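You operate a simulated robot arm through the tools that you are given. There is no shell and no other tool. Be economical: measure what you need, move in short steps, check, and stop when the job is done.

Carry out the task below with a simulated robot arm. There is one attempt and no reset: what you move stays moved.

Task
Take the bottle labelled "degreaser" from the top of the steel workbench and put it on the drip tray. Then stack the drink can labelled "Cloudy Lemonade" from the top of the steel workbench on top of the drink can labelled "Lemon Lime". Then take the steel bracket and put it on the low shelf of the workbench. Then take the grease tin from the top of the steel workbench and put it on the low shelf of the workbench. Do these in the order given. Set down upright: what you pick out, steel bracket.

It is judged by the outcome, as a careful person would: the job done as asked, and still so three seconds after it is handed in. It fails if anything else is knocked over, pushed out of place, dropped, spilled or broken.

Robot
A 7-joint arm with a vacuum gripper, on a carriage that runs on a rail from [-1, 1681] to [0, -799] (x, y) and turns from -9.163 to -3.368 rad about z. Base frame: it is fixed where the carriage stands at the start and does not move with it; the origin is on the floor, on the carriage's upright axis, x ahead of it, y to its left, z up; the surface under the hand at the start is at about z = 880. Readings come in mm, rad, newtons and seconds.
With the tool pointing down near the work surface it reaches from about 340 to 740 mm from the robot's upright axis, wherever it stands. Its first joint turns from -2.897 to 2.897 rad. Places, roughly: bottle, water bottle [500, 250, 1000]; drink can [750, 500, 1000]; drip tray (18x23 cm) [460, 660, 880]; grease tin [750, 1000, 1000]; low shelf of the workbench [600, 0, 200]; steel bracket (12x6x8 cm) [500, 700, 900]. Payload 1.06 kg.
Tool frame: the origin (TCP) lies in the middle of the cups' lips, and z points out of the cups. The gripper has 1 cup of 24 mm across, covering 24 by 24 mm (tool x, y); the bellows give 8 mm. With the vacuum on, a cup seals on a smooth face that it is pressed against (1 to 4 N); it does not hold porous or soft things. The pull reaches 23 N.
Orientation is told as [roll, pitch, yaw] about the base's x, y, z axes, in that order, counted from this pose: with the cups facing straight down, the tool's x points along the base's -x, its y along +y and its z along -z.

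Tools
- The arm moves only by the tool step_arm. Its argument "moves" is a list that holds one entry, the list of rows, each a list of 7 numbers: the shift along the tool's x, y, z in mm, then the turn, a rotation vector about the tool's x, y, z in rad, then the vacuum: 1 switches it on, 0 off. In form: [[[x, y, z, wx, wy, wz, suction], ...]]. A call has 1 to 8 rows; each row is the pose to reach, as a shift and turn from the pose commanded when the call began, along the tool's axes at that moment. Each row takes 0.2 s and may step no farther than 50 mm and 0.15 rad from the row before; otherwise, or with a gripper value out of range, the whole call is refused. Where a pose cannot be reached the arm comes as near as it can. A force on the tool above 40 N (or 10 N above the force at the start of the call, whichever is more), or a blocked arm, ends the call early, and 0.2 s more pass. The pull builds up within a second once a cup has sealed. Time passes only in rows, and 0.2 s behind the last, so rows that repeat a pose give it time. The reply holds the time, the measured pose of the TCP, the force on the tool along the base axes and the pull of the vacuum, in the units named above and with some noise, with the torque about the TCP (base axes, N m) and any sound that the robot's microphone picked up.
- Cameras (640 x 400 px; columns grow to the right, rows downward): "scene" is now at [14.8, 168, 1587]; the picture's right is [0.43, -0.90, 0.00], its down [-0.71, -0.34, -0.61] and it looks along [0.55, 0.26, -0.79] (base axes); focal length 278 px, centre (320, 200). "wrist" rides on the gripper at [78, 19, -96] in the tool frame; the picture's right is [-0.24, 0.97, 0.00], its down [-0.71, -0.17, -0.69] and it looks along [-0.67, -0.16, 0.73] (tool axes); focal length 243 px, centre (320, 200). There is no depth. A picture from a camera that has moved, and an enlarged one, comes with that camera's place and axes in the base frame and with its lens. The place of the scene camera against the robot may be out by one fixed shift of up to 25 mm in any direction.
- get_image(camera): a new picture of that camera. The clock stands still meanwhile.
- lift_body(by): slides the trunk up (or, below 0, down) by that many mm; the arm and the scene camera ride with it, the base frame stays. It gives what a move gives, with no picture.
- steer(legs): drives the robot by 1 to 6 legs, each [ahead, left, turn to the left] in mm, mm and rad, along the robot's own axes; the way and the turn of a leg run together, so that a leg with both is an arc; at most 1500 mm and 3.142 rad a leg. The arm and the cameras ride along, it lands a little off, and it stops where it bumps. It keeps to its track: a leg is cut to what the track allows. It gives what a move gives.
- pan_tilt(pan, tilt): turns the head with the scene camera to pan (to the left, within 2.705 rad either way) and tilt (down, from -0.506 to 1.204), counted from straight ahead of the robot. It gives what a move gives.
- zoom(camera, box): a new picture of the part [left, top, right, bottom] of that camera's present view, enlarged. The clock stands still meanwhile.
- hand_in(): hands the job in; it is judged then, once.

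Work in short steps. Places have to be worked out from the pictures, the camera data and where the tool is seen: move nearer, look again, correct. Check each grasp and each placing, and mend what went wrong. You have 165 turns and 128 pictures in all, those below and enlarged ones among them. Switch the vacuum off and draw the arm clear of the work before you hand the job in, unless the task says otherwise; then end with one line.

The tools are called after "Request:" as name(argument=value, ...) on one line, values as JSON. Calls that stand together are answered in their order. step_arm: Moves the arm, as the interface text tells. Its arguments: {"type":"object","properties":{"moves":{"type":"array","items":{"type":"array","items":{"type":"array","items":{"type":"number"}}}}},"required":["moves"]} The other tools are called the same way: lift_body (by) slides the trunk up or down; steer (legs) drives the base; pan_tilt (pan, tilt) turns the head that bears the scene camera; get_image (camera) takes a picture; zoom (camera, box) takes an enlarged picture of a part of a camera's view; hand_in () hands the job in.

At the start:

```text
clock: 0.0
tcp_pos: [376.2, 256.4, 1239.7]
tcp_rot: [0.0, 0.0, -0.001]
wrist_force: [-0.6, -0.2, 1.5]
ft_torque: [0.0, 0.04, 0.0]
pull: 0.0
trunk travel left (down, up): [-525.0, 65.0]
robot x, y, heading: [-2.8, 0.6, -0.001]
head pan, tilt: [0.443, 0.909]
```

scene: 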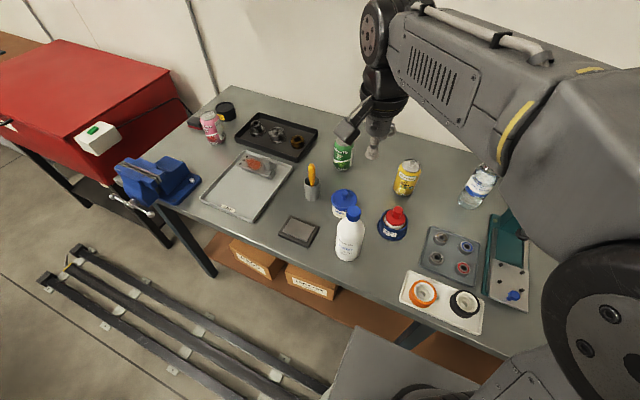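
wrist: 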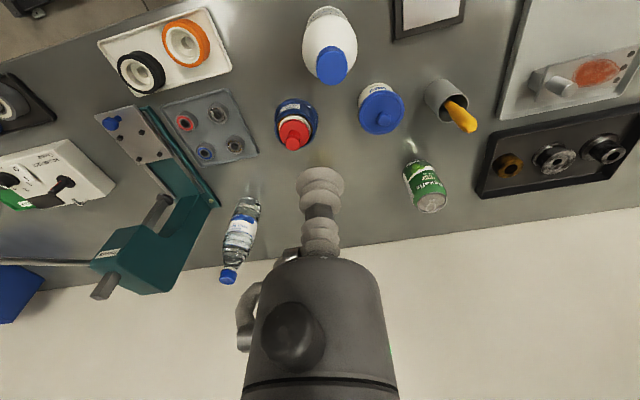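

I'll zoom in on the scene to read the labels on the bottles and cans.

Request:
zoom(camera="scene", box=[300, 120, 540, 270])

Request:
zoom(camera="scene", box=[100, 80, 340, 230])

Request:
zoom(camera="wrist", box=[260, 0, 500, 150])

```text
2.67 times, centred on (420, 195) of scene
camera zoom: at [14.8, 168.0, 1587.0], right [0.43, -0.9, 0.0], down [-0.71, -0.34, -0.61], along [0.55, 0.26, -0.79], focal length 743 px, centre (53, 213)
```

zoom: 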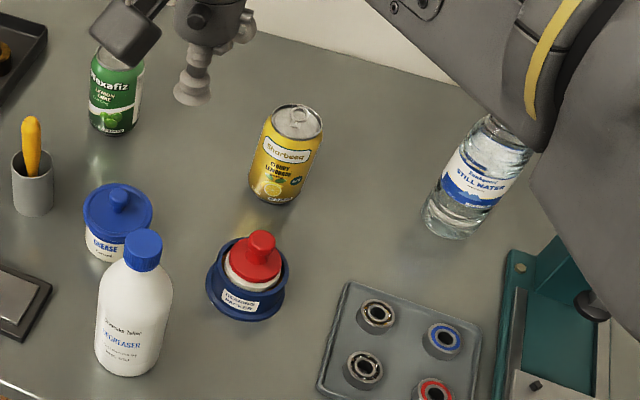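

```text
2.67 times, centred on (220, 155) of scene
camera zoom: at [14.8, 168.0, 1587.0], right [0.43, -0.9, 0.0], down [-0.71, -0.34, -0.61], along [0.55, 0.26, -0.79], focal length 743 px, centre (587, 320)
```

zoom: 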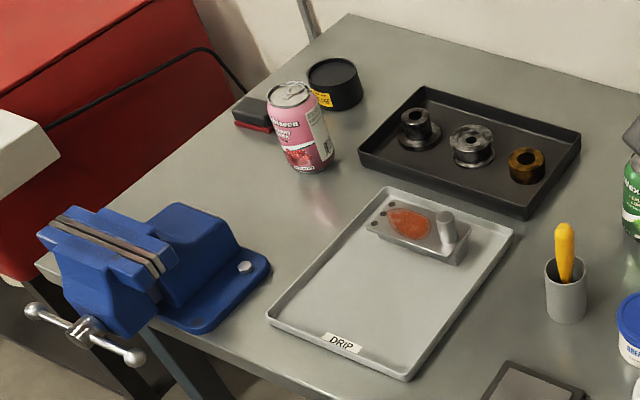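

```text
2.67 times, centred on (380, 75) of wrist
camera zoom: at [300.3, 276.3, 1335.8], right [0.24, 0.97, 0.0], down [0.71, -0.17, 0.69], along [0.67, -0.16, -0.73], focal length 647 px, centre (160, 533)
```

zoom: 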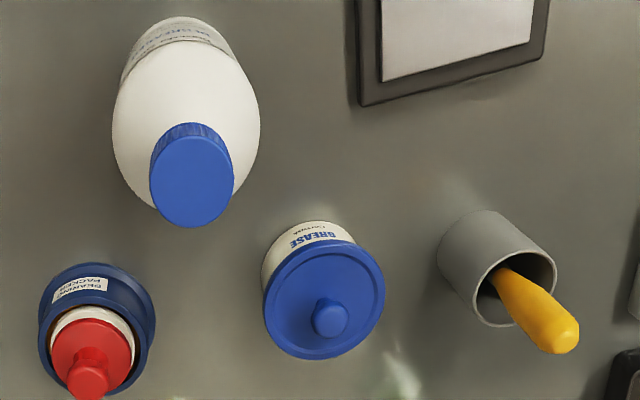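

A black tin stands near the pink can, which matches the listed grease tin place. I'll read its label and the other labels more closely.

Request:
zoom(camera="scene", box=[185, 90, 265, 140])

Request:
zoom(camera="scene", box=[320, 180, 416, 240])

Request:
zoom(camera="scene", box=[320, 220, 400, 270])

Request:
zoom(camera="scene", box=[320, 130, 432, 200])

```text
8.00 times, centred on (225, 115) of scene
camera zoom: at [14.8, 168.0, 1587.0], right [0.43, -0.9, 0.0], down [-0.71, -0.34, -0.61], along [0.55, 0.26, -0.79], focal length 2228 px, centre (1080, 880)
```

zoom: 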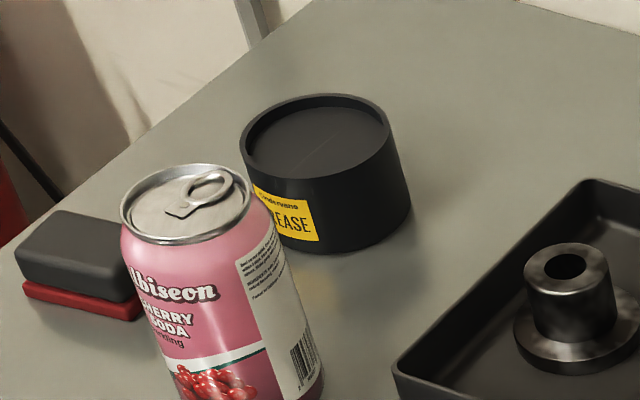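

```text
6.67 times, centred on (368, 210) of scene
camera zoom: at [14.8, 168.0, 1587.0], right [0.43, -0.9, 0.0], down [-0.71, -0.34, -0.61], along [0.55, 0.26, -0.79], focal length 1856 px, centre (0, 133)
```

zoom: 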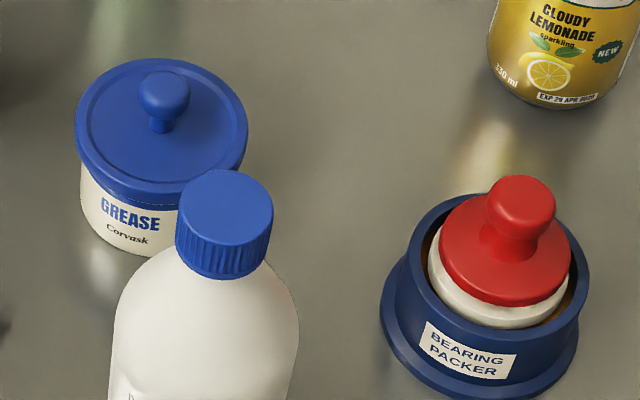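

```text
8.00 times, centred on (360, 245) of scene
camera zoom: at [14.8, 168.0, 1587.0], right [0.43, -0.9, 0.0], down [-0.71, -0.34, -0.61], along [0.55, 0.26, -0.79], focal length 2228 px, centre (0, -160)
```

zoom: 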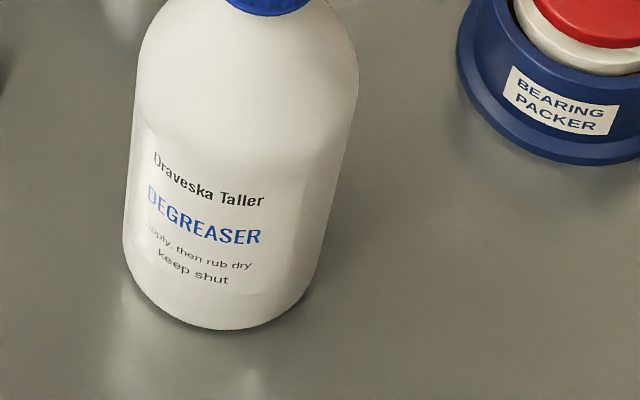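

```text
5.71 times, centred on (376, 165) of scene
camera zoom: at [14.8, 168.0, 1587.0], right [0.43, -0.9, 0.0], down [-0.71, -0.34, -0.61], along [0.55, 0.26, -0.79], focal length 1591 px, centre (0, 400)
```

zoom: 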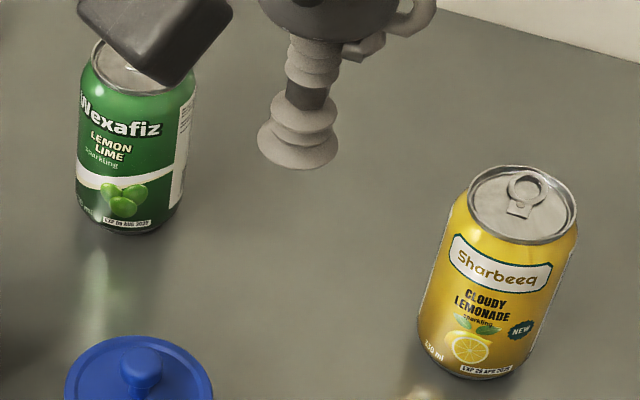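

Reading the labels: the degreaser is the white bottle with the blue cap. The grease tin is most likely the black "GREASE" tin, since its position matches. The cup is almost above the degreaser already, so I'll lower it 90 mm and look again.

Request:
step_arm(moves=[[[0, 0, 45, 0, 0, 0, 0], [0, 0, 90, 0, 0, 0, 0], [0, 0, 90, 0, 0, 0, 0]]])

Request:
get_image(camera="wrist")

Request:
get_image(camera="scene")

```text
clock: 0.8
tcp_pos: [379.3, 256.2, 1146.1]
tcp_rot: [0.001, -0.001, 0.001]
wrist_force: [-0.4, 0.4, 0.4]
ft_torque: [-0.01, 0.03, -0.02]
pull: 0.2
trunk travel left (down, up): [-525.0, 65.0]
robot x, y, heading: [0.2, -0.7, 0.001]
head pan, tilt: [0.443, 0.909]
```

```text
118 pictures are left
camera wrist: at [301.3, 275.6, 1243.0], right [0.23, 0.97, 0.0], down [0.71, -0.17, 0.69], along [0.67, -0.16, -0.73], focal length 243 px, centre (320, 200)
```

wrist: 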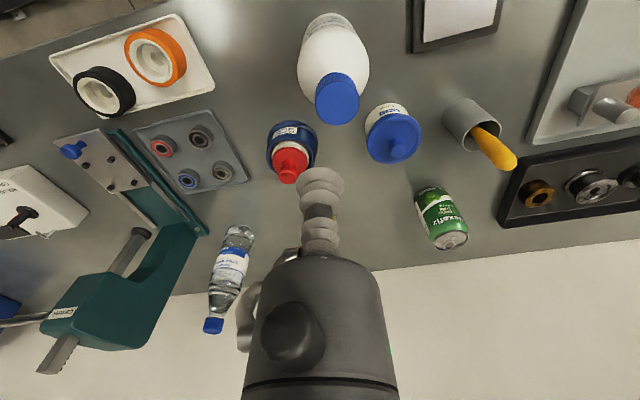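

```text
117 pictures are left
camera scene: at [14.9, 168.0, 1587.0], right [0.43, -0.9, 0.0], down [-0.71, -0.34, -0.61], along [0.55, 0.26, -0.79], focal length 278 px, centre (320, 200)
```

scene: 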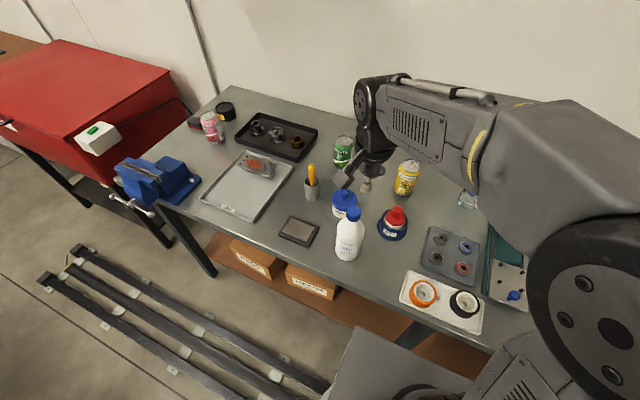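

The bottle cap is visible near (338,98), so I'll zoom for a precise pixel to triangulate from.

Request:
zoom(camera="wrist", box=[272, 0, 432, 100])

Request:
zoom(camera="wrist", box=[272, 70, 432, 170])

```text
4.00 times, centred on (352, 50) of wrist
camera zoom: at [301.3, 275.6, 1243.0], right [0.23, 0.97, 0.0], down [0.71, -0.17, 0.69], along [0.67, -0.16, -0.73], focal length 970 px, centre (192, 800)
```

zoom: 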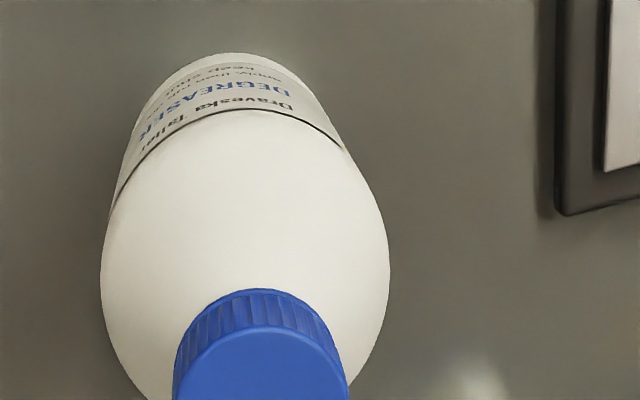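

```text
4.00 times, centred on (352, 120) of wrist
camera zoom: at [301.3, 275.6, 1243.0], right [0.23, 0.97, 0.0], down [0.71, -0.17, 0.69], along [0.67, -0.16, -0.73], focal length 970 px, centre (192, 520)
```

zoom: 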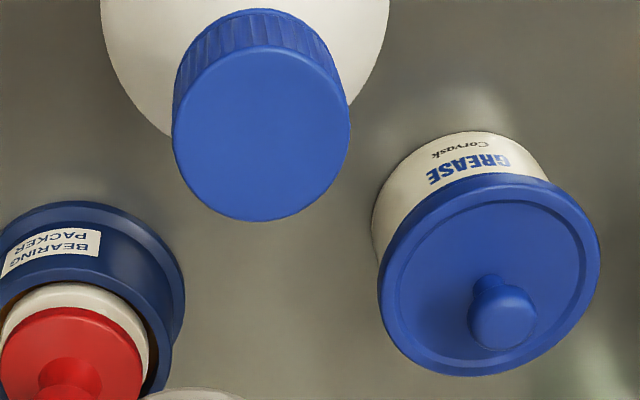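

Triangulating puts the cap at about (373, 272), with its top at about z 1063. I'll move above it and check.

Request:
step_arm(moves=[[[5, 15, 0, 0, 0, 0, 0], [5, 15, 40, 0, 0, 0, 0], [5, 15, 60, 0, 0, 0, 0], [5, 15, 60, 0, 0, 0, 0]]])

Request:
zoom(camera="wrist", box=[240, 100, 400, 200])

```text
clock: 1.8
tcp_pos: [374.4, 276.1, 1087.9]
tcp_rot: [0.001, 0.0, 0.0]
wrist_force: [0.1, -0.9, 0.6]
ft_torque: [0.01, 0.01, 0.02]
pull: 0.2
trunk travel left (down, up): [-525.0, 65.0]
robot x, y, heading: [1.1, -0.5, 0.008]
head pan, tilt: [0.443, 0.909]
```

```text
4.00 times, centred on (320, 150) of wrist
camera zoom: at [298.4, 294.0, 1184.7], right [0.24, 0.97, 0.0], down [0.71, -0.17, 0.69], along [0.67, -0.16, -0.73], focal length 970 px, centre (320, 400)
```

zoom: 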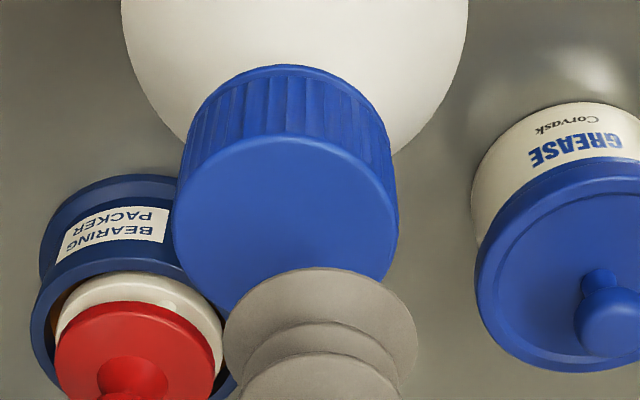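

The cup sits about 4 mm too far along y. I'll correct that and descend with the vacuum on.

Request:
step_arm(moves=[[[1, -4, 10, 0, 0, 0, 0], [1, -4, 20, 0, 0, 0, 1], [1, -4, 24, 0, 0, 0, 1], [1, -4, 26, 0, 0, 0, 1], [1, -4, 26, 0, 0, 0, 1]]])

```text
clock: 3.0
tcp_pos: [373.6, 269.4, 1063.9]
tcp_rot: [0.002, -0.002, 0.001]
wrist_force: [3.9, 0.5, 19.2]
ft_torque: [0.04, -0.04, 0.0]
pull: 22.6
trunk travel left (down, up): [-525.0, 65.0]
robot x, y, heading: [-2.9, 0.7, 0.001]
head pan, tilt: [0.443, 0.909]
```

It sealed with a pull of 22.6 N. I'll lift slowly and check that the bottle comes up.

Request:
step_arm(moves=[[[0, 0, -5, 0, 0, 0, 1], [0, 0, -15, 0, 0, 0, 1], [0, 0, -40, 0, 0, 0, 1], [0, 0, -70, 0, 0, 0, 1], [0, 0, -105, 0, 0, 0, 1], [0, 0, -140, 0, 0, 0, 1], [0, 0, -170, 0, 0, 0, 1], [0, 0, -180, 0, 0, 0, 1]]])

Request:
get_image(camera="scene")

Request:
get_image(camera="wrist")

```text
clock: 4.8
tcp_pos: [372.1, 269.4, 1243.8]
tcp_rot: [0.0, -0.001, -0.001]
wrist_force: [-0.2, 0.8, -4.5]
ft_torque: [0.01, 0.0, 0.0]
pull: 23.5
trunk travel left (down, up): [-525.0, 65.0]
robot x, y, heading: [3.9, 5.1, -0.0]
head pan, tilt: [0.443, 0.909]
```

```text
113 pictures are left
camera scene: at [14.9, 168.1, 1587.0], right [0.43, -0.9, 0.0], down [-0.71, -0.34, -0.61], along [0.55, 0.26, -0.79], focal length 278 px, centre (320, 200)
```

scene: 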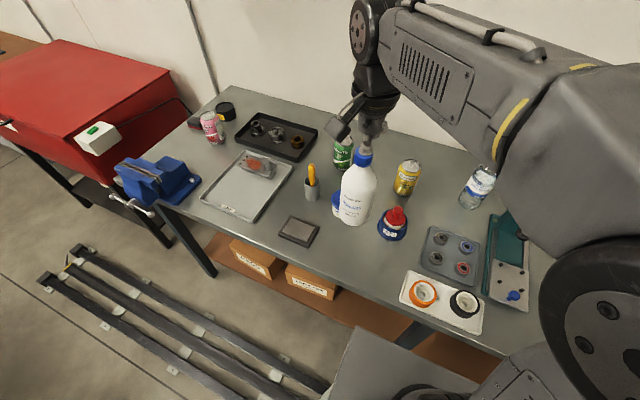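

```text
112 pictures are left
camera wrist: at [295.0, 287.9, 1339.9], right [0.24, 0.97, 0.0], down [0.71, -0.17, 0.68], along [0.67, -0.16, -0.73], focal length 243 px, centre (320, 200)
```

wrist: 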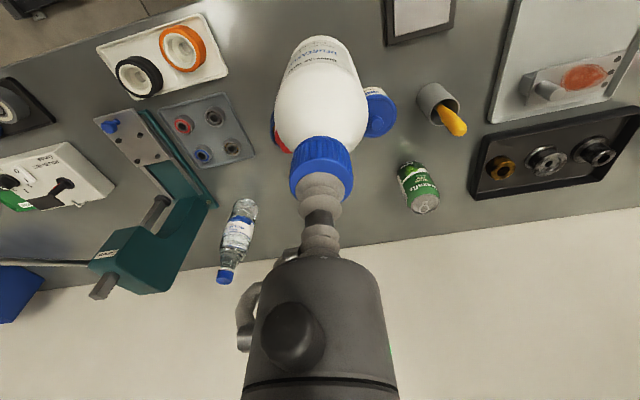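

The bottle is held at about 0.6 kg. I put the tray centre near (457, 662), with the bracket on its far part at about x 508–570. I'll aim to stand the bottle near (400, 660), so I'm driving left along the rail.

Request:
steer(legs=[[0, 390, 0]])

Request:
get_image(camera="wrist")

Request:
get_image(camera="scene")

```text
clock: 7.2
tcp_pos: [372.4, 651.1, 1243.2]
tcp_rot: [-0.001, 0.0, -0.004]
wrist_force: [-0.9, 0.9, -4.0]
ft_torque: [-0.01, -0.02, 0.0]
pull: 22.9
trunk travel left (down, up): [-525.0, 65.0]
robot x, y, heading: [1.1, 382.9, -0.007]
head pan, tilt: [0.443, 0.909]
```

```text
111 pictures are left
camera wrist: at [296.1, 670.1, 1339.5], right [0.24, 0.97, 0.0], down [0.71, -0.17, 0.68], along [0.67, -0.16, -0.73], focal length 243 px, centre (320, 200)
```

wrist: 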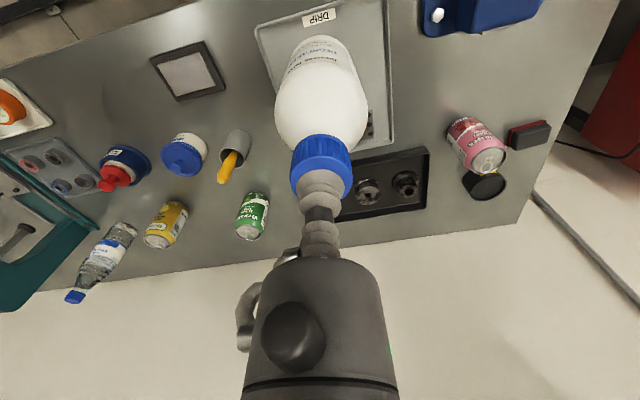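

```text
110 pictures are left
camera scene: at [15.5, 551.3, 1586.9], right [0.43, -0.91, 0.0], down [-0.71, -0.34, -0.61], along [0.56, 0.26, -0.79], focal length 278 px, centre (320, 200)
```

scene: 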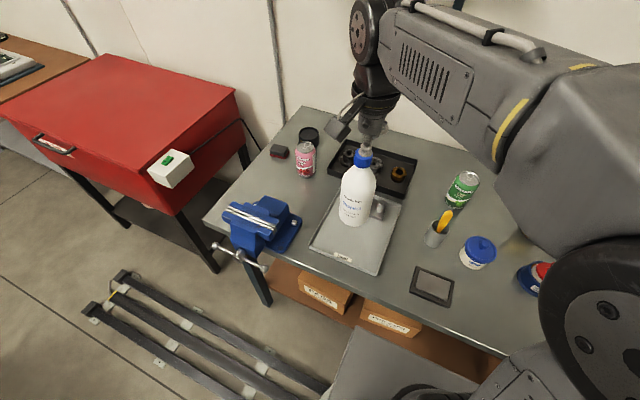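

In the wrist view the tray spans x about 335–589 and y about 558–753. I'll move to (398, 653) and lower in stages.

Request:
step_arm(moves=[[[-26, 2, 0, 0, 0, 0, 1], [-26, 2, 40, 0, 0, 0, 1], [-26, 2, 80, 0, 0, 0, 1], [-26, 2, 120, 0, 0, 0, 1], [-26, 2, 150, 0, 0, 0, 1], [-26, 2, 150, 0, 0, 0, 1]]])

Request:
get_image(camera="scene")

Request:
get_image(camera="wrist")

```text
clock: 8.6
tcp_pos: [396.9, 650.5, 1093.8]
tcp_rot: [0.0, 0.001, -0.003]
wrist_force: [-0.7, 0.8, -3.7]
ft_torque: [-0.04, 0.03, 0.04]
pull: 22.9
trunk travel left (down, up): [-525.0, 65.0]
robot x, y, heading: [-0.2, 386.2, -0.002]
head pan, tilt: [0.443, 0.909]
```

```text
109 pictures are left
camera scene: at [15.7, 551.0, 1587.0], right [0.43, -0.91, 0.0], down [-0.71, -0.34, -0.61], along [0.56, 0.26, -0.79], focal length 278 px, centre (320, 200)
```

scene: 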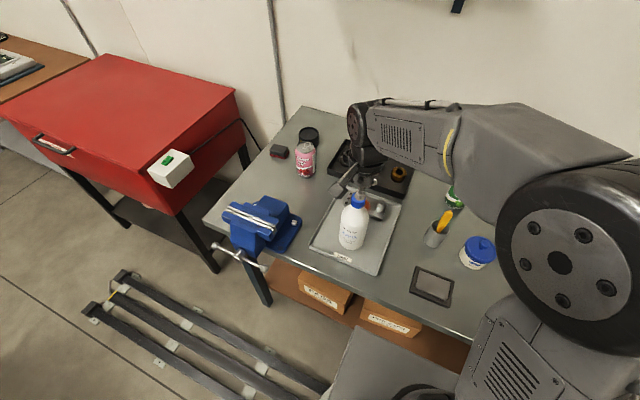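

```text
108 pictures are left
camera wrist: at [319.6, 670.4, 1190.0], right [0.24, 0.97, 0.0], down [0.71, -0.17, 0.68], along [0.67, -0.16, -0.73], focal length 243 px, centre (320, 200)
```

wrist: 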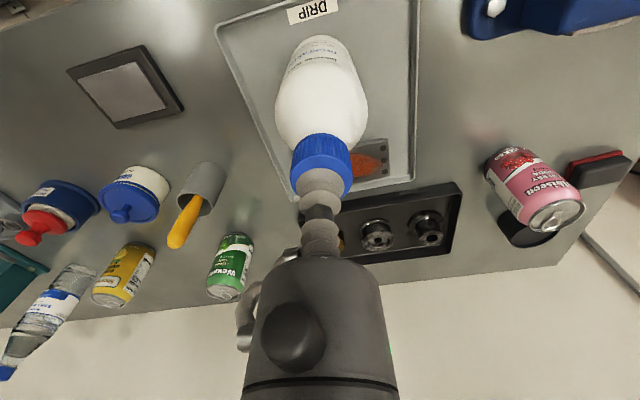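

The bottle hangs clear over the front part of the tray. I'll creep down until I feel contact.

Request:
step_arm(moves=[[[0, 0, 12, 0, 0, 0, 1], [0, 0, 20, 0, 0, 0, 1], [0, 0, 23, 0, 0, 0, 1], [0, 0, 25, 0, 0, 0, 1], [0, 0, 26.5, 0, 0, 0, 1], [0, 0, 26.5, 0, 0, 0, 1]]])

```text
clock: 10.0
tcp_pos: [397.7, 652.8, 1067.5]
tcp_rot: [0.001, -0.002, -0.003]
wrist_force: [2.5, 1.6, 19.5]
ft_torque: [0.02, 0.05, 0.03]
pull: 22.9
trunk travel left (down, up): [-525.0, 65.0]
robot x, y, heading: [-2.2, 380.1, -0.004]
head pan, tilt: [0.443, 0.909]
```

Contact made, at about 19 N. I'll ease off slightly, switch the vacuum off, wait, then rise.

Request:
step_arm(moves=[[[0, 0, -1, 0, 0, 0, 1], [0, 0, -1, 0, 0, 0, 0], [0, 0, -1, 0, 0, 0, 0], [0, 0, -1, 0, 0, 0, 0], [0, 0, -3, 0, 0, 0, 0], [0, 0, -6, 0, 0, 0, 0], [0, 0, -15, 0, 0, 0, 0], [0, 0, -40, 0, 0, 0, 0]]])

Request:
get_image(camera="wrist")

```text
clock: 11.8
tcp_pos: [399.0, 654.2, 1106.3]
tcp_rot: [0.0, 0.0, -0.003]
wrist_force: [0.0, 0.3, 0.3]
ft_torque: [0.0, 0.0, 0.03]
pull: 0.1
trunk travel left (down, up): [-525.0, 65.0]
robot x, y, heading: [0.5, 385.6, -0.005]
head pan, tilt: [0.443, 0.909]
```

```text
107 pictures are left
camera wrist: at [321.9, 673.6, 1203.7], right [0.24, 0.97, 0.0], down [0.71, -0.17, 0.69], along [0.67, -0.16, -0.73], focal length 243 px, centre (320, 200)
```

wrist: 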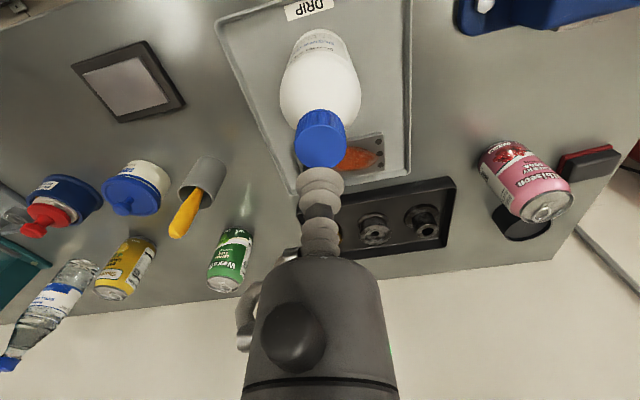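

The degreaser stands upright on the tray. Next is the lemonade can, at roughly (650, 195), with the green can at about (689, 404). I'll raise the arm and drive to y≈290.

Request:
step_arm(moves=[[[0, 0, -45, 0, 0, 0, 0], [0, 0, -90, 0, 0, 0, 0], [0, 0, -135, 0, 0, 0, 0]]])

Request:
steer(legs=[[0, -95, 0]])

Request:
step_arm(moves=[[[-20, -45, 0, 0, 0, 0, 0], [-40, -90, 0, 0, 0, 0, 0], [-60, -135, 0, 0, 0, 0, 0], [-80, -180, 0, 0, 0, 0, 0], [-100, -225, 0, 0, 0, 0, 0], [-120, -270, 0, 0, 0, 0, 0], [-140, -315, 0, 0, 0, 0, 0], [-160, -345, 0, 0, 0, 0, 0]]])

Request:
get_image(camera="wrist")

Request:
get_image(camera="scene")

```text
clock: 12.6
tcp_pos: [395.4, 652.8, 1243.2]
tcp_rot: [0.0, -0.001, -0.005]
wrist_force: [0.1, -0.3, -0.1]
ft_torque: [-0.01, -0.01, -0.06]
pull: 0.1
trunk travel left (down, up): [-525.0, 65.0]
robot x, y, heading: [-0.8, 383.2, 0.001]
head pan, tilt: [0.443, 0.909]
```

```text
clock: 13.8
tcp_pos: [397.0, 555.6, 1241.9]
tcp_rot: [0.001, 0.0, -0.006]
wrist_force: [0.1, -0.1, -0.6]
ft_torque: [0.04, -0.01, 0.0]
pull: 0.0
trunk travel left (down, up): [-525.0, 65.0]
robot x, y, heading: [0.2, 287.0, -0.007]
head pan, tilt: [0.443, 0.909]
```

```text
clock: 15.6
tcp_pos: [555.6, 210.3, 1240.9]
tcp_rot: [0.001, -0.002, -0.008]
wrist_force: [0.3, 0.2, 1.2]
ft_torque: [-0.01, -0.01, 0.0]
pull: 0.0
trunk travel left (down, up): [-525.0, 65.0]
robot x, y, heading: [-1.4, 285.8, -0.005]
head pan, tilt: [0.443, 0.909]
```

```text
106 pictures are left
camera wrist: at [479.0, 230.1, 1336.8], right [0.24, 0.97, 0.0], down [0.71, -0.18, 0.69], along [0.66, -0.17, -0.73], focal length 243 px, centre (320, 200)
```

wrist: 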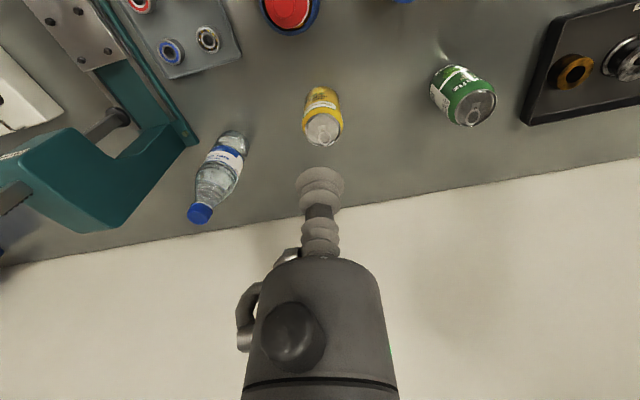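

```text
105 pictures are left
camera scene: at [16.2, 455.9, 1587.0], right [0.42, -0.91, 0.0], down [-0.72, -0.33, -0.61], along [0.56, 0.26, -0.79], focal length 278 px, centre (320, 200)
```

scene: 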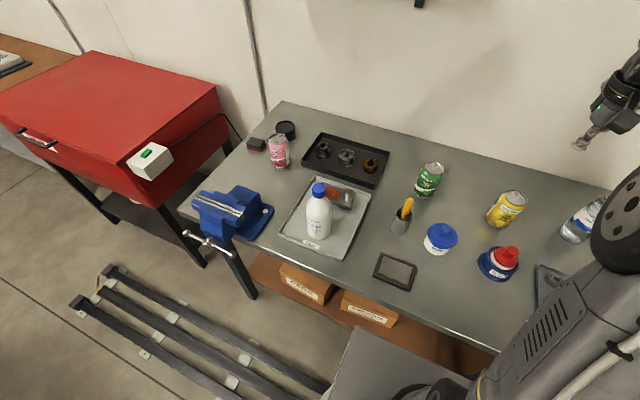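

Yellow can top is at about (648, 190) and green at about (666, 411). I'll zoom in on both tops.

Request:
zoom(camera="wrist", box=[280, 80, 376, 140])

Request:
zoom(camera="wrist", box=[420, 60, 516, 120])

```text
6.67 times, centred on (328, 110) of wrist
camera zoom: at [479.0, 230.1, 1336.8], right [0.24, 0.97, 0.0], down [0.71, -0.18, 0.69], along [0.66, -0.17, -0.73], focal length 1618 px, centre (267, 800)
```

zoom: 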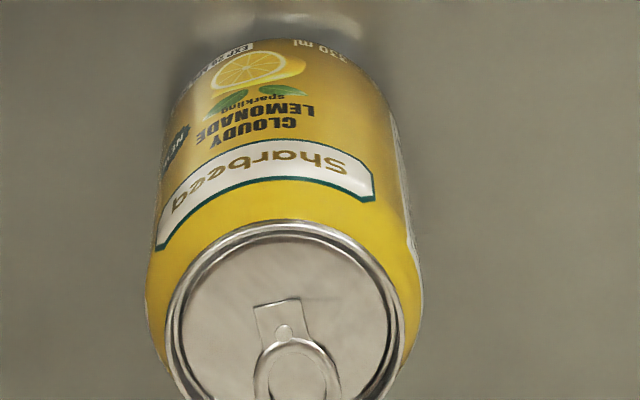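

```text
6.67 times, centred on (468, 90) of wrist
camera zoom: at [479.0, 230.1, 1336.8], right [0.24, 0.97, 0.0], down [0.71, -0.18, 0.69], along [0.66, -0.17, -0.73], focal length 1618 px, centre (-667, 933)
```

zoom: 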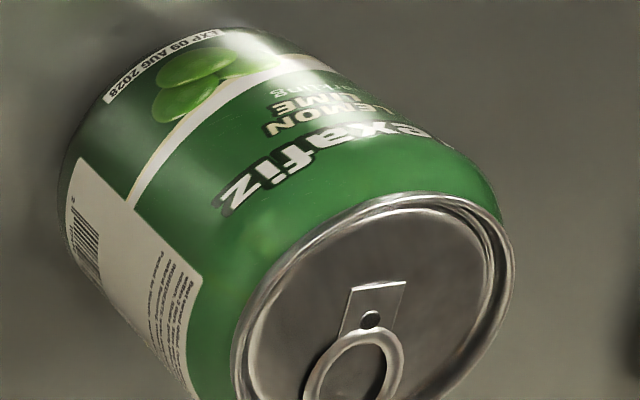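

The tabs point to +x from centre, so the freest flat area is the front half of the lid. I'll move closer above the yellow can to see it properly.

Request:
step_arm(moves=[[[-40, -10, 30, 0, 0, 0, 0], [-80, -19, 60, 0, 0, 0, 0], [-80, -19, 100, 0, 0, 0, 0], [-80, -19, 140, 0, 0, 0, 0], [-80, -19, 180, 0, 0, 0, 0], [-80, -19, 190, 0, 0, 0, 0], [-80, -19, 190, 0, 0, 0, 0]]])

Request:
zoom(camera="wrist", box=[240, 80, 400, 180])

```text
refused: row 1 steps farther than a row can; nothing moved
```

```text
4.00 times, centred on (320, 130) of wrist
camera zoom: at [479.0, 230.1, 1336.8], right [0.24, 0.97, 0.0], down [0.71, -0.18, 0.69], along [0.66, -0.17, -0.73], focal length 970 px, centre (320, 480)
```

zoom: 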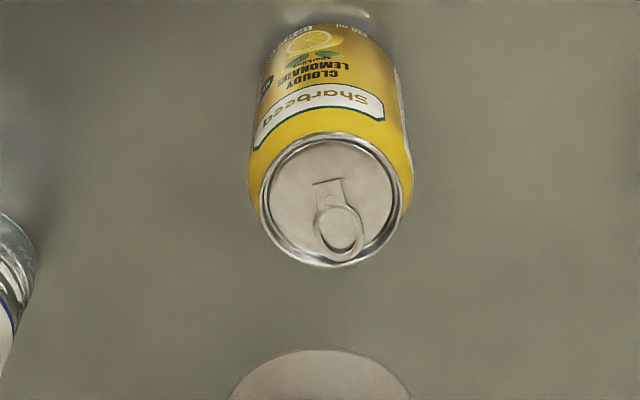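

The step was too long and got refused, so I'll repeat it with smaller rows.

Request:
step_arm(moves=[[[-40, -10, 0, 0, 0, 0, 0], [-80, -19, 10, 0, 0, 0, 0], [-80, -19, 55, 0, 0, 0, 0], [-80, -19, 100, 0, 0, 0, 0], [-80, -19, 145, 0, 0, 0, 0], [-80, -19, 185, 0, 0, 0, 0], [-80, -19, 185, 0, 0, 0, 0]]])

Request:
zoom(camera="wrist", box=[240, 80, 400, 180])

```text
clock: 17.1
tcp_pos: [634.5, 191.8, 1057.5]
tcp_rot: [0.0, 0.0, -0.008]
wrist_force: [0.1, 0.8, 0.4]
ft_torque: [0.01, 0.02, 0.01]
pull: 0.0
trunk travel left (down, up): [-525.0, 65.0]
robot x, y, heading: [-1.5, 285.8, -0.007]
head pan, tilt: [0.443, 0.909]
```

```text
4.00 times, centred on (320, 130) of wrist
camera zoom: at [557.8, 211.7, 1153.5], right [0.24, 0.97, 0.0], down [0.71, -0.18, 0.68], along [0.66, -0.17, -0.73], focal length 970 px, centre (320, 480)
```

zoom: 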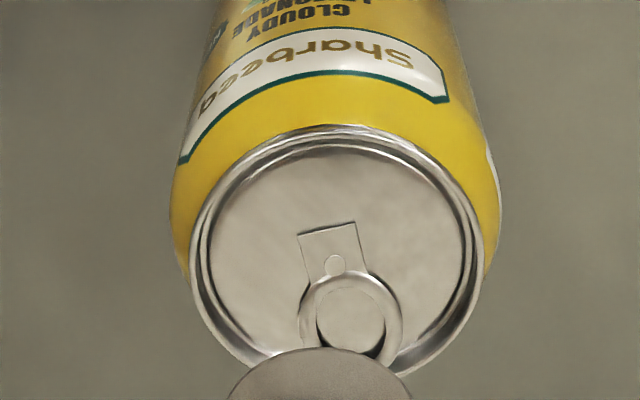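

The rim centre is about (648, 191), z≈992. The lid's clear area lies ahead of the tab, around x≈637, and the cup is nearly over it. I'll descend 50 mm and inspect.

Request:
step_arm(moves=[[[0, 0, 30, 0, 0, 0, 0], [0, 0, 50, 0, 0, 0, 0], [0, 0, 50, 0, 0, 0, 0]]])

Request:
zoom(camera="wrist", box=[240, 110, 400, 210])

```text
clock: 17.9
tcp_pos: [636.0, 191.9, 1006.0]
tcp_rot: [-0.002, 0.002, -0.007]
wrist_force: [-0.5, -0.7, -0.3]
ft_torque: [-0.02, 0.0, 0.02]
pull: 0.1
trunk travel left (down, up): [-525.0, 65.0]
robot x, y, heading: [1.0, 286.7, -0.007]
head pan, tilt: [0.443, 0.909]
```

```text
4.00 times, centred on (320, 160) of wrist
camera zoom: at [558.8, 211.6, 1103.3], right [0.24, 0.97, 0.0], down [0.71, -0.18, 0.69], along [0.66, -0.17, -0.73], focal length 970 px, centre (320, 360)
```

zoom: 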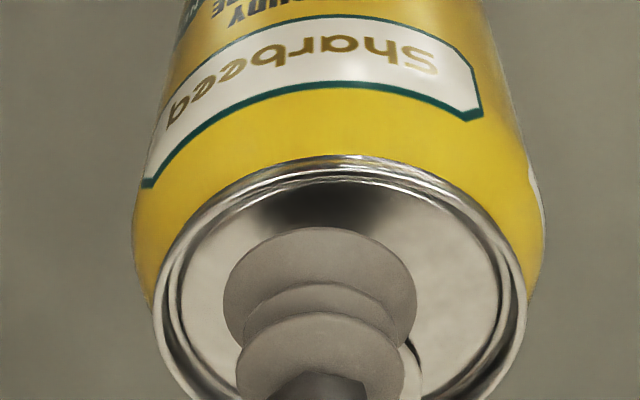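

The cup sits above the clear front half. I'll add 2 mm in y and press down gently with the vacuum on.

Request:
step_arm(moves=[[[0, 2, 8, 0, 0, 0, 1], [0, 2, 13, 0, 0, 0, 1], [0, 2, 16, 0, 0, 0, 1], [0, 2, 18, 0, 0, 0, 1], [0, 2, 18, 0, 0, 0, 1]]])

```text
clock: 19.1
tcp_pos: [632.6, 193.4, 990.5]
tcp_rot: [0.001, -0.003, -0.008]
wrist_force: [-0.9, 0.8, 18.6]
ft_torque: [0.03, -0.08, 0.07]
pull: 22.9
trunk travel left (down, up): [-525.0, 65.0]
robot x, y, heading: [0.1, 288.5, -0.01]
head pan, tilt: [0.443, 0.909]
```

It sealed. I'll lift 160 mm and check for tilt.

Request:
step_arm(moves=[[[0, 0, -5, 0, 0, 0, 1], [0, 0, -20, 0, 0, 0, 1], [0, 0, -50, 0, 0, 0, 1], [0, 0, -85, 0, 0, 0, 1], [0, 0, -120, 0, 0, 0, 1], [0, 0, -150, 0, 0, 0, 1], [0, 0, -165, 0, 0, 0, 1], [0, 0, -165, 0, 0, 0, 1]]])

Request:
get_image(camera="wrist")

Request:
get_image(camera="scene")

```text
clock: 20.9
tcp_pos: [634.4, 190.8, 1153.9]
tcp_rot: [-0.001, 0.0, -0.007]
wrist_force: [0.8, 0.8, -3.4]
ft_torque: [0.01, 0.05, 0.01]
pull: 22.3
trunk travel left (down, up): [-525.0, 65.0]
robot x, y, heading: [-1.6, 287.9, -0.01]
head pan, tilt: [0.443, 0.909]
```

```text
99 pictures are left
camera wrist: at [558.1, 210.4, 1251.5], right [0.24, 0.97, 0.0], down [0.71, -0.18, 0.68], along [0.66, -0.17, -0.73], focal length 243 px, centre (320, 200)
```

wrist: 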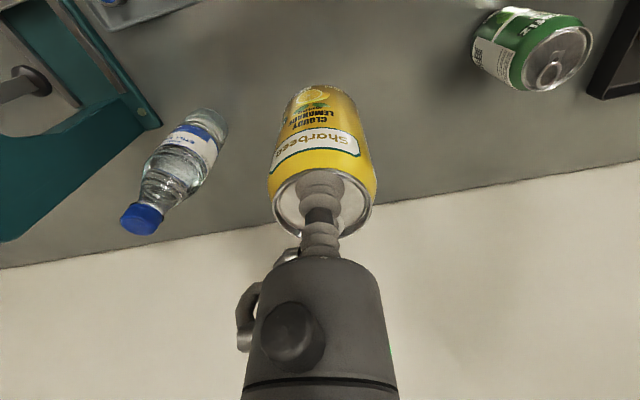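

```text
98 pictures are left
camera scene: at [16.3, 456.1, 1587.0], right [0.42, -0.91, 0.0], down [-0.72, -0.33, -0.61], along [0.56, 0.26, -0.79], focal length 278 px, centre (320, 200)
```

scene: 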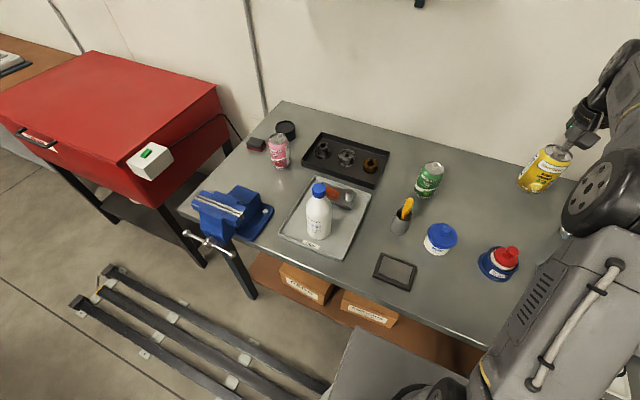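

The can is held hanging almost vertical. I'll zoom in on its rim and the green can's rim to get their relative position.

Request:
zoom(camera="wrist", box=[240, 140, 400, 240])

Request:
zoom(camera="wrist", box=[470, 0, 630, 100])

```text
4.00 times, centred on (320, 190) of wrist
camera zoom: at [558.1, 210.4, 1251.5], right [0.24, 0.97, 0.0], down [0.71, -0.18, 0.68], along [0.66, -0.17, -0.73], focal length 970 px, centre (320, 240)
```

zoom: 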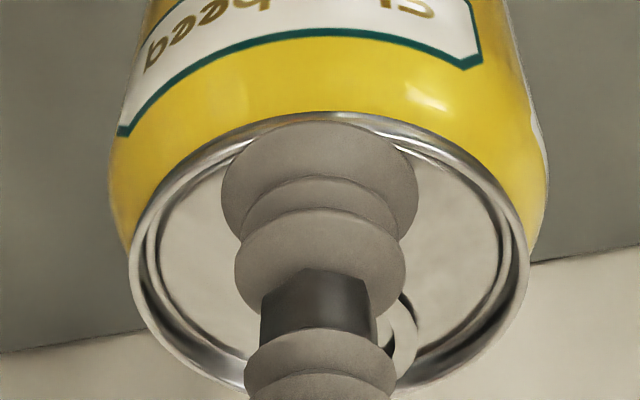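

```text
4.00 times, centred on (550, 50) of wrist
camera zoom: at [558.1, 210.4, 1251.5], right [0.24, 0.97, 0.0], down [0.71, -0.18, 0.68], along [0.66, -0.17, -0.73], focal length 970 px, centre (-600, 800)
```

zoom: 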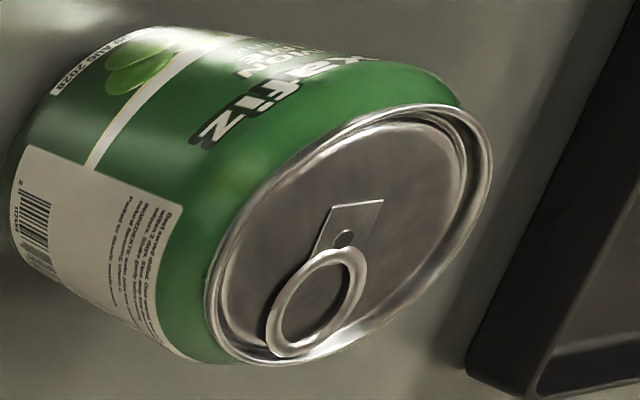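

By these rims the held can's centre is about (647, 189) and the green can's about (669, 414). I'll go most of the way and look again with a better view of the green can.

Request:
step_arm(moves=[[[-10, 40, 0, 0, 0, 0, 1], [-20, 80, 0, 0, 0, 0, 1], [-22, 120, 0, 0, 0, 0, 1], [-22, 150, 0, 0, 0, 0, 1], [-22, 150, 0, 0, 0, 0, 1]]])

Request:
get_image(camera="wrist")

Request:
zoom(camera="wrist", box=[330, 20, 490, 120])

```text
clock: 22.1
tcp_pos: [656.2, 339.6, 1155.2]
tcp_rot: [0.001, 0.0, -0.008]
wrist_force: [-0.3, 0.4, -2.6]
ft_torque: [-0.01, 0.07, -0.01]
pull: 22.6
trunk travel left (down, up): [-525.0, 65.0]
robot x, y, heading: [1.4, 285.2, -0.009]
head pan, tilt: [0.443, 0.909]
```

```text
95 pictures are left
camera wrist: at [578.6, 358.8, 1250.5], right [0.24, 0.97, 0.0], down [0.71, -0.18, 0.68], along [0.66, -0.17, -0.73], focal length 243 px, centre (320, 200)
```

wrist: 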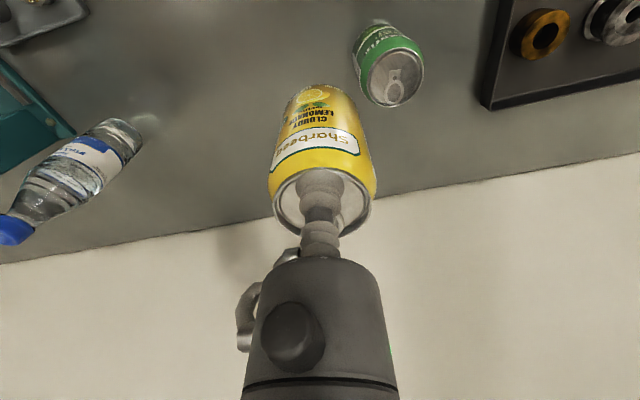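

```text
4.00 times, centred on (410, 70) of wrist
camera zoom: at [578.6, 358.8, 1250.5], right [0.24, 0.97, 0.0], down [0.71, -0.18, 0.68], along [0.66, -0.17, -0.73], focal length 970 px, centre (-40, 720)
```

zoom: 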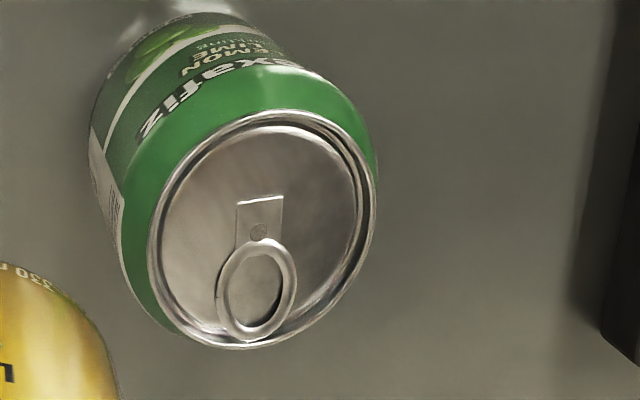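

The remaining shift is about (+1, +75). I'll move over the green can and lower to a gap of roughly 15 mm, then check alignment.

Request:
step_arm(moves=[[[-1, 40, 0, 0, 0, 0, 1], [-1, 75, 0, 0, 0, 0, 1], [-1, 75, 20, 0, 0, 0, 1], [-1, 75, 38, 0, 0, 0, 1], [-1, 75, 38, 0, 0, 0, 1]]])

Request:
get_image(camera="wrist")

Request:
get_image(camera="scene")

```text
clock: 23.4
tcp_pos: [658.9, 416.2, 1115.8]
tcp_rot: [0.0, 0.001, -0.006]
wrist_force: [-0.2, -0.3, -3.4]
ft_torque: [0.04, 0.06, 0.0]
pull: 23.2
trunk travel left (down, up): [-525.0, 65.0]
robot x, y, heading: [-0.1, 285.8, -0.005]
head pan, tilt: [0.443, 0.909]
```

```text
93 pictures are left
camera wrist: at [582.4, 436.2, 1212.4], right [0.24, 0.97, 0.0], down [0.71, -0.18, 0.68], along [0.66, -0.17, -0.73], focal length 243 px, centre (320, 200)
```

wrist: 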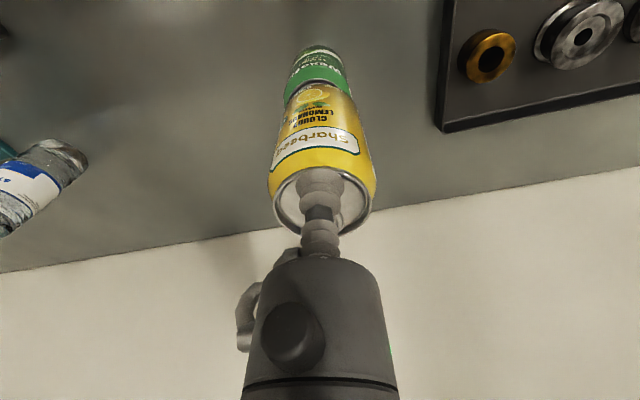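

```text
92 pictures are left
camera scene: at [16.4, 456.3, 1587.0], right [0.42, -0.91, 0.0], down [-0.72, -0.33, -0.61], along [0.56, 0.26, -0.79], focal length 278 px, centre (320, 200)
```

scene: 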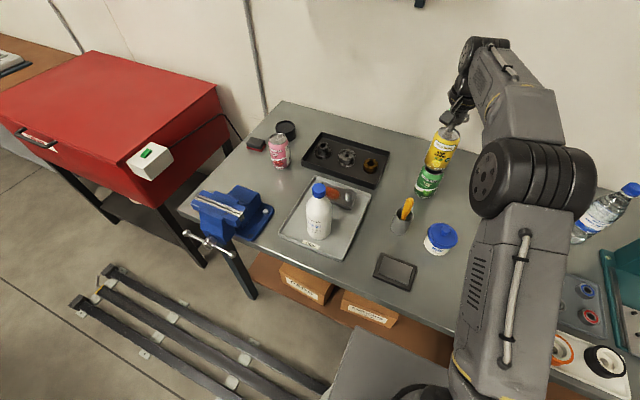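

I'll zoom in to verify that the two cans are coaxial.

Request:
zoom(camera="wrist", box=[240, 30, 400, 130])

Request:
zoom(camera="scene", box=[396, 120, 492, 204])

```text
4.00 times, centred on (320, 80) of wrist
camera zoom: at [582.4, 436.2, 1212.4], right [0.24, 0.97, 0.0], down [0.71, -0.18, 0.68], along [0.66, -0.17, -0.73], focal length 970 px, centre (320, 680)
```

zoom: 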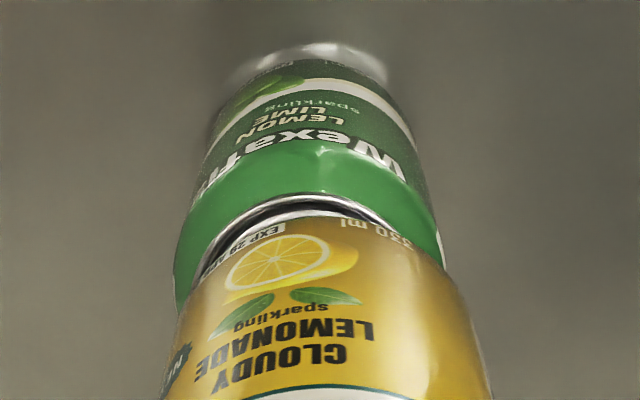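

```text
4.76 times, centred on (444, 162) of scene
camera zoom: at [16.4, 456.3, 1587.0], right [0.42, -0.91, 0.0], down [-0.72, -0.33, -0.61], along [0.56, 0.26, -0.79], focal length 1326 px, centre (-270, 381)
```

zoom: 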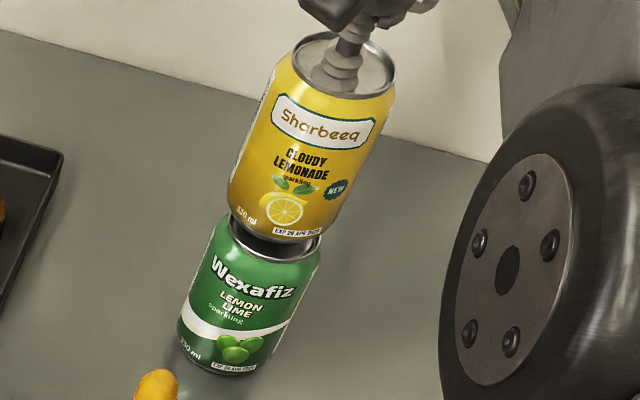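

Both views suggest the held can is about 4 mm too far in +y. I'll shift it, lower a little more, and recheck.

Request:
step_arm(moves=[[[0, -4, 0, 0, 0, 0, 1], [0, -4, 6, 0, 0, 0, 1], [0, -4, 6, 0, 0, 0, 1], [0, -4, 6, 0, 0, 0, 1]]])

Request:
zoom(camera="wrist", box=[260, 40, 372, 110])

Request:
zoom(camera="scene", box=[412, 140, 476, 180])

```text
clock: 24.4
tcp_pos: [658.7, 412.0, 1109.5]
tcp_rot: [0.0, -0.001, -0.006]
wrist_force: [-0.5, -0.2, -0.6]
ft_torque: [0.03, 0.03, -0.02]
pull: 22.8
trunk travel left (down, up): [-525.0, 65.0]
robot x, y, heading: [2.4, 287.3, -0.004]
head pan, tilt: [0.443, 0.909]
```

```text
5.71 times, centred on (316, 75) of wrist
camera zoom: at [582.0, 432.6, 1206.3], right [0.24, 0.97, 0.0], down [0.71, -0.18, 0.69], along [0.66, -0.17, -0.73], focal length 1386 px, centre (343, 914)
```

zoom: 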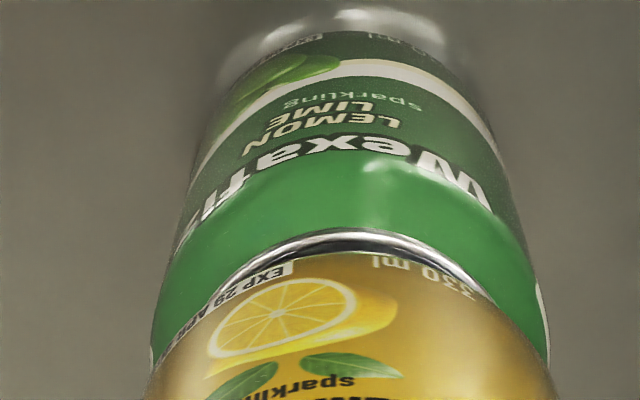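

```text
10.00 times, centred on (444, 160) of scene
camera zoom: at [16.0, 456.2, 1587.0], right [0.42, -0.91, 0.0], down [-0.72, -0.33, -0.61], along [0.56, 0.26, -0.79], focal length 2785 px, centre (-920, 600)
```

zoom: 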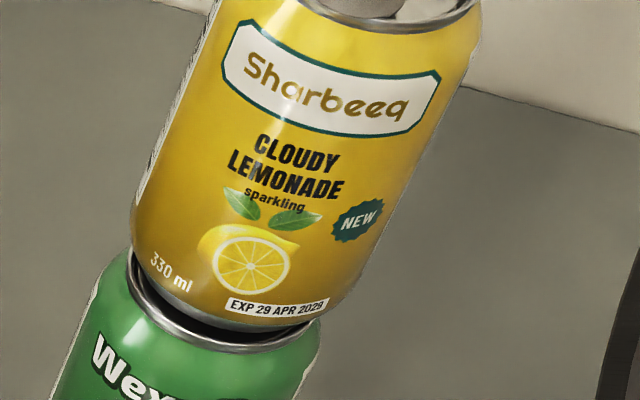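

The cans are coaxial within about 2 mm now. I'll creep down until there's contact.

Request:
step_arm(moves=[[[0, 1, 2, 0, 0, 0, 1], [0, 1, 4, 0, 0, 0, 1], [0, 1, 5.5, 0, 0, 0, 1], [0, 1, 5.5, 0, 0, 0, 1]]])

```text
clock: 25.4
tcp_pos: [657.7, 414.5, 1106.7]
tcp_rot: [-0.002, -0.002, -0.006]
wrist_force: [-2.2, -2.1, 19.4]
ft_torque: [-0.05, -0.07, -0.04]
pull: 22.4
trunk travel left (down, up): [-525.0, 65.0]
robot x, y, heading: [0.3, 291.1, -0.005]
head pan, tilt: [0.443, 0.909]
```

Contact at 19 N. I'll take a look at the stack before releasing.

Request:
zoom(camera="scene", box=[396, 120, 492, 204])

Request:
zoom(camera="wrist", box=[240, 40, 400, 140])

```text
4.76 times, centred on (444, 162) of scene
camera zoom: at [13.9, 455.6, 1587.2], right [0.42, -0.91, 0.0], down [-0.71, -0.33, -0.62], along [0.56, 0.26, -0.79], focal length 1326 px, centre (-270, 381)
```

zoom: 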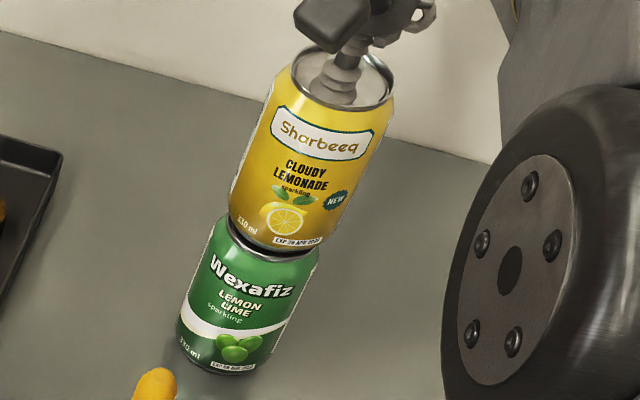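

```text
4.00 times, centred on (320, 90) of wrist
camera zoom: at [581.0, 433.6, 1202.0], right [0.24, 0.97, 0.0], down [0.7, -0.18, 0.69], along [0.67, -0.17, -0.73], focal length 970 px, centre (320, 640)
```

zoom: 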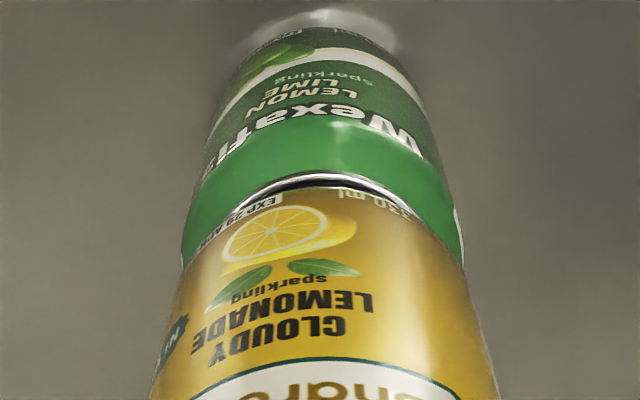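

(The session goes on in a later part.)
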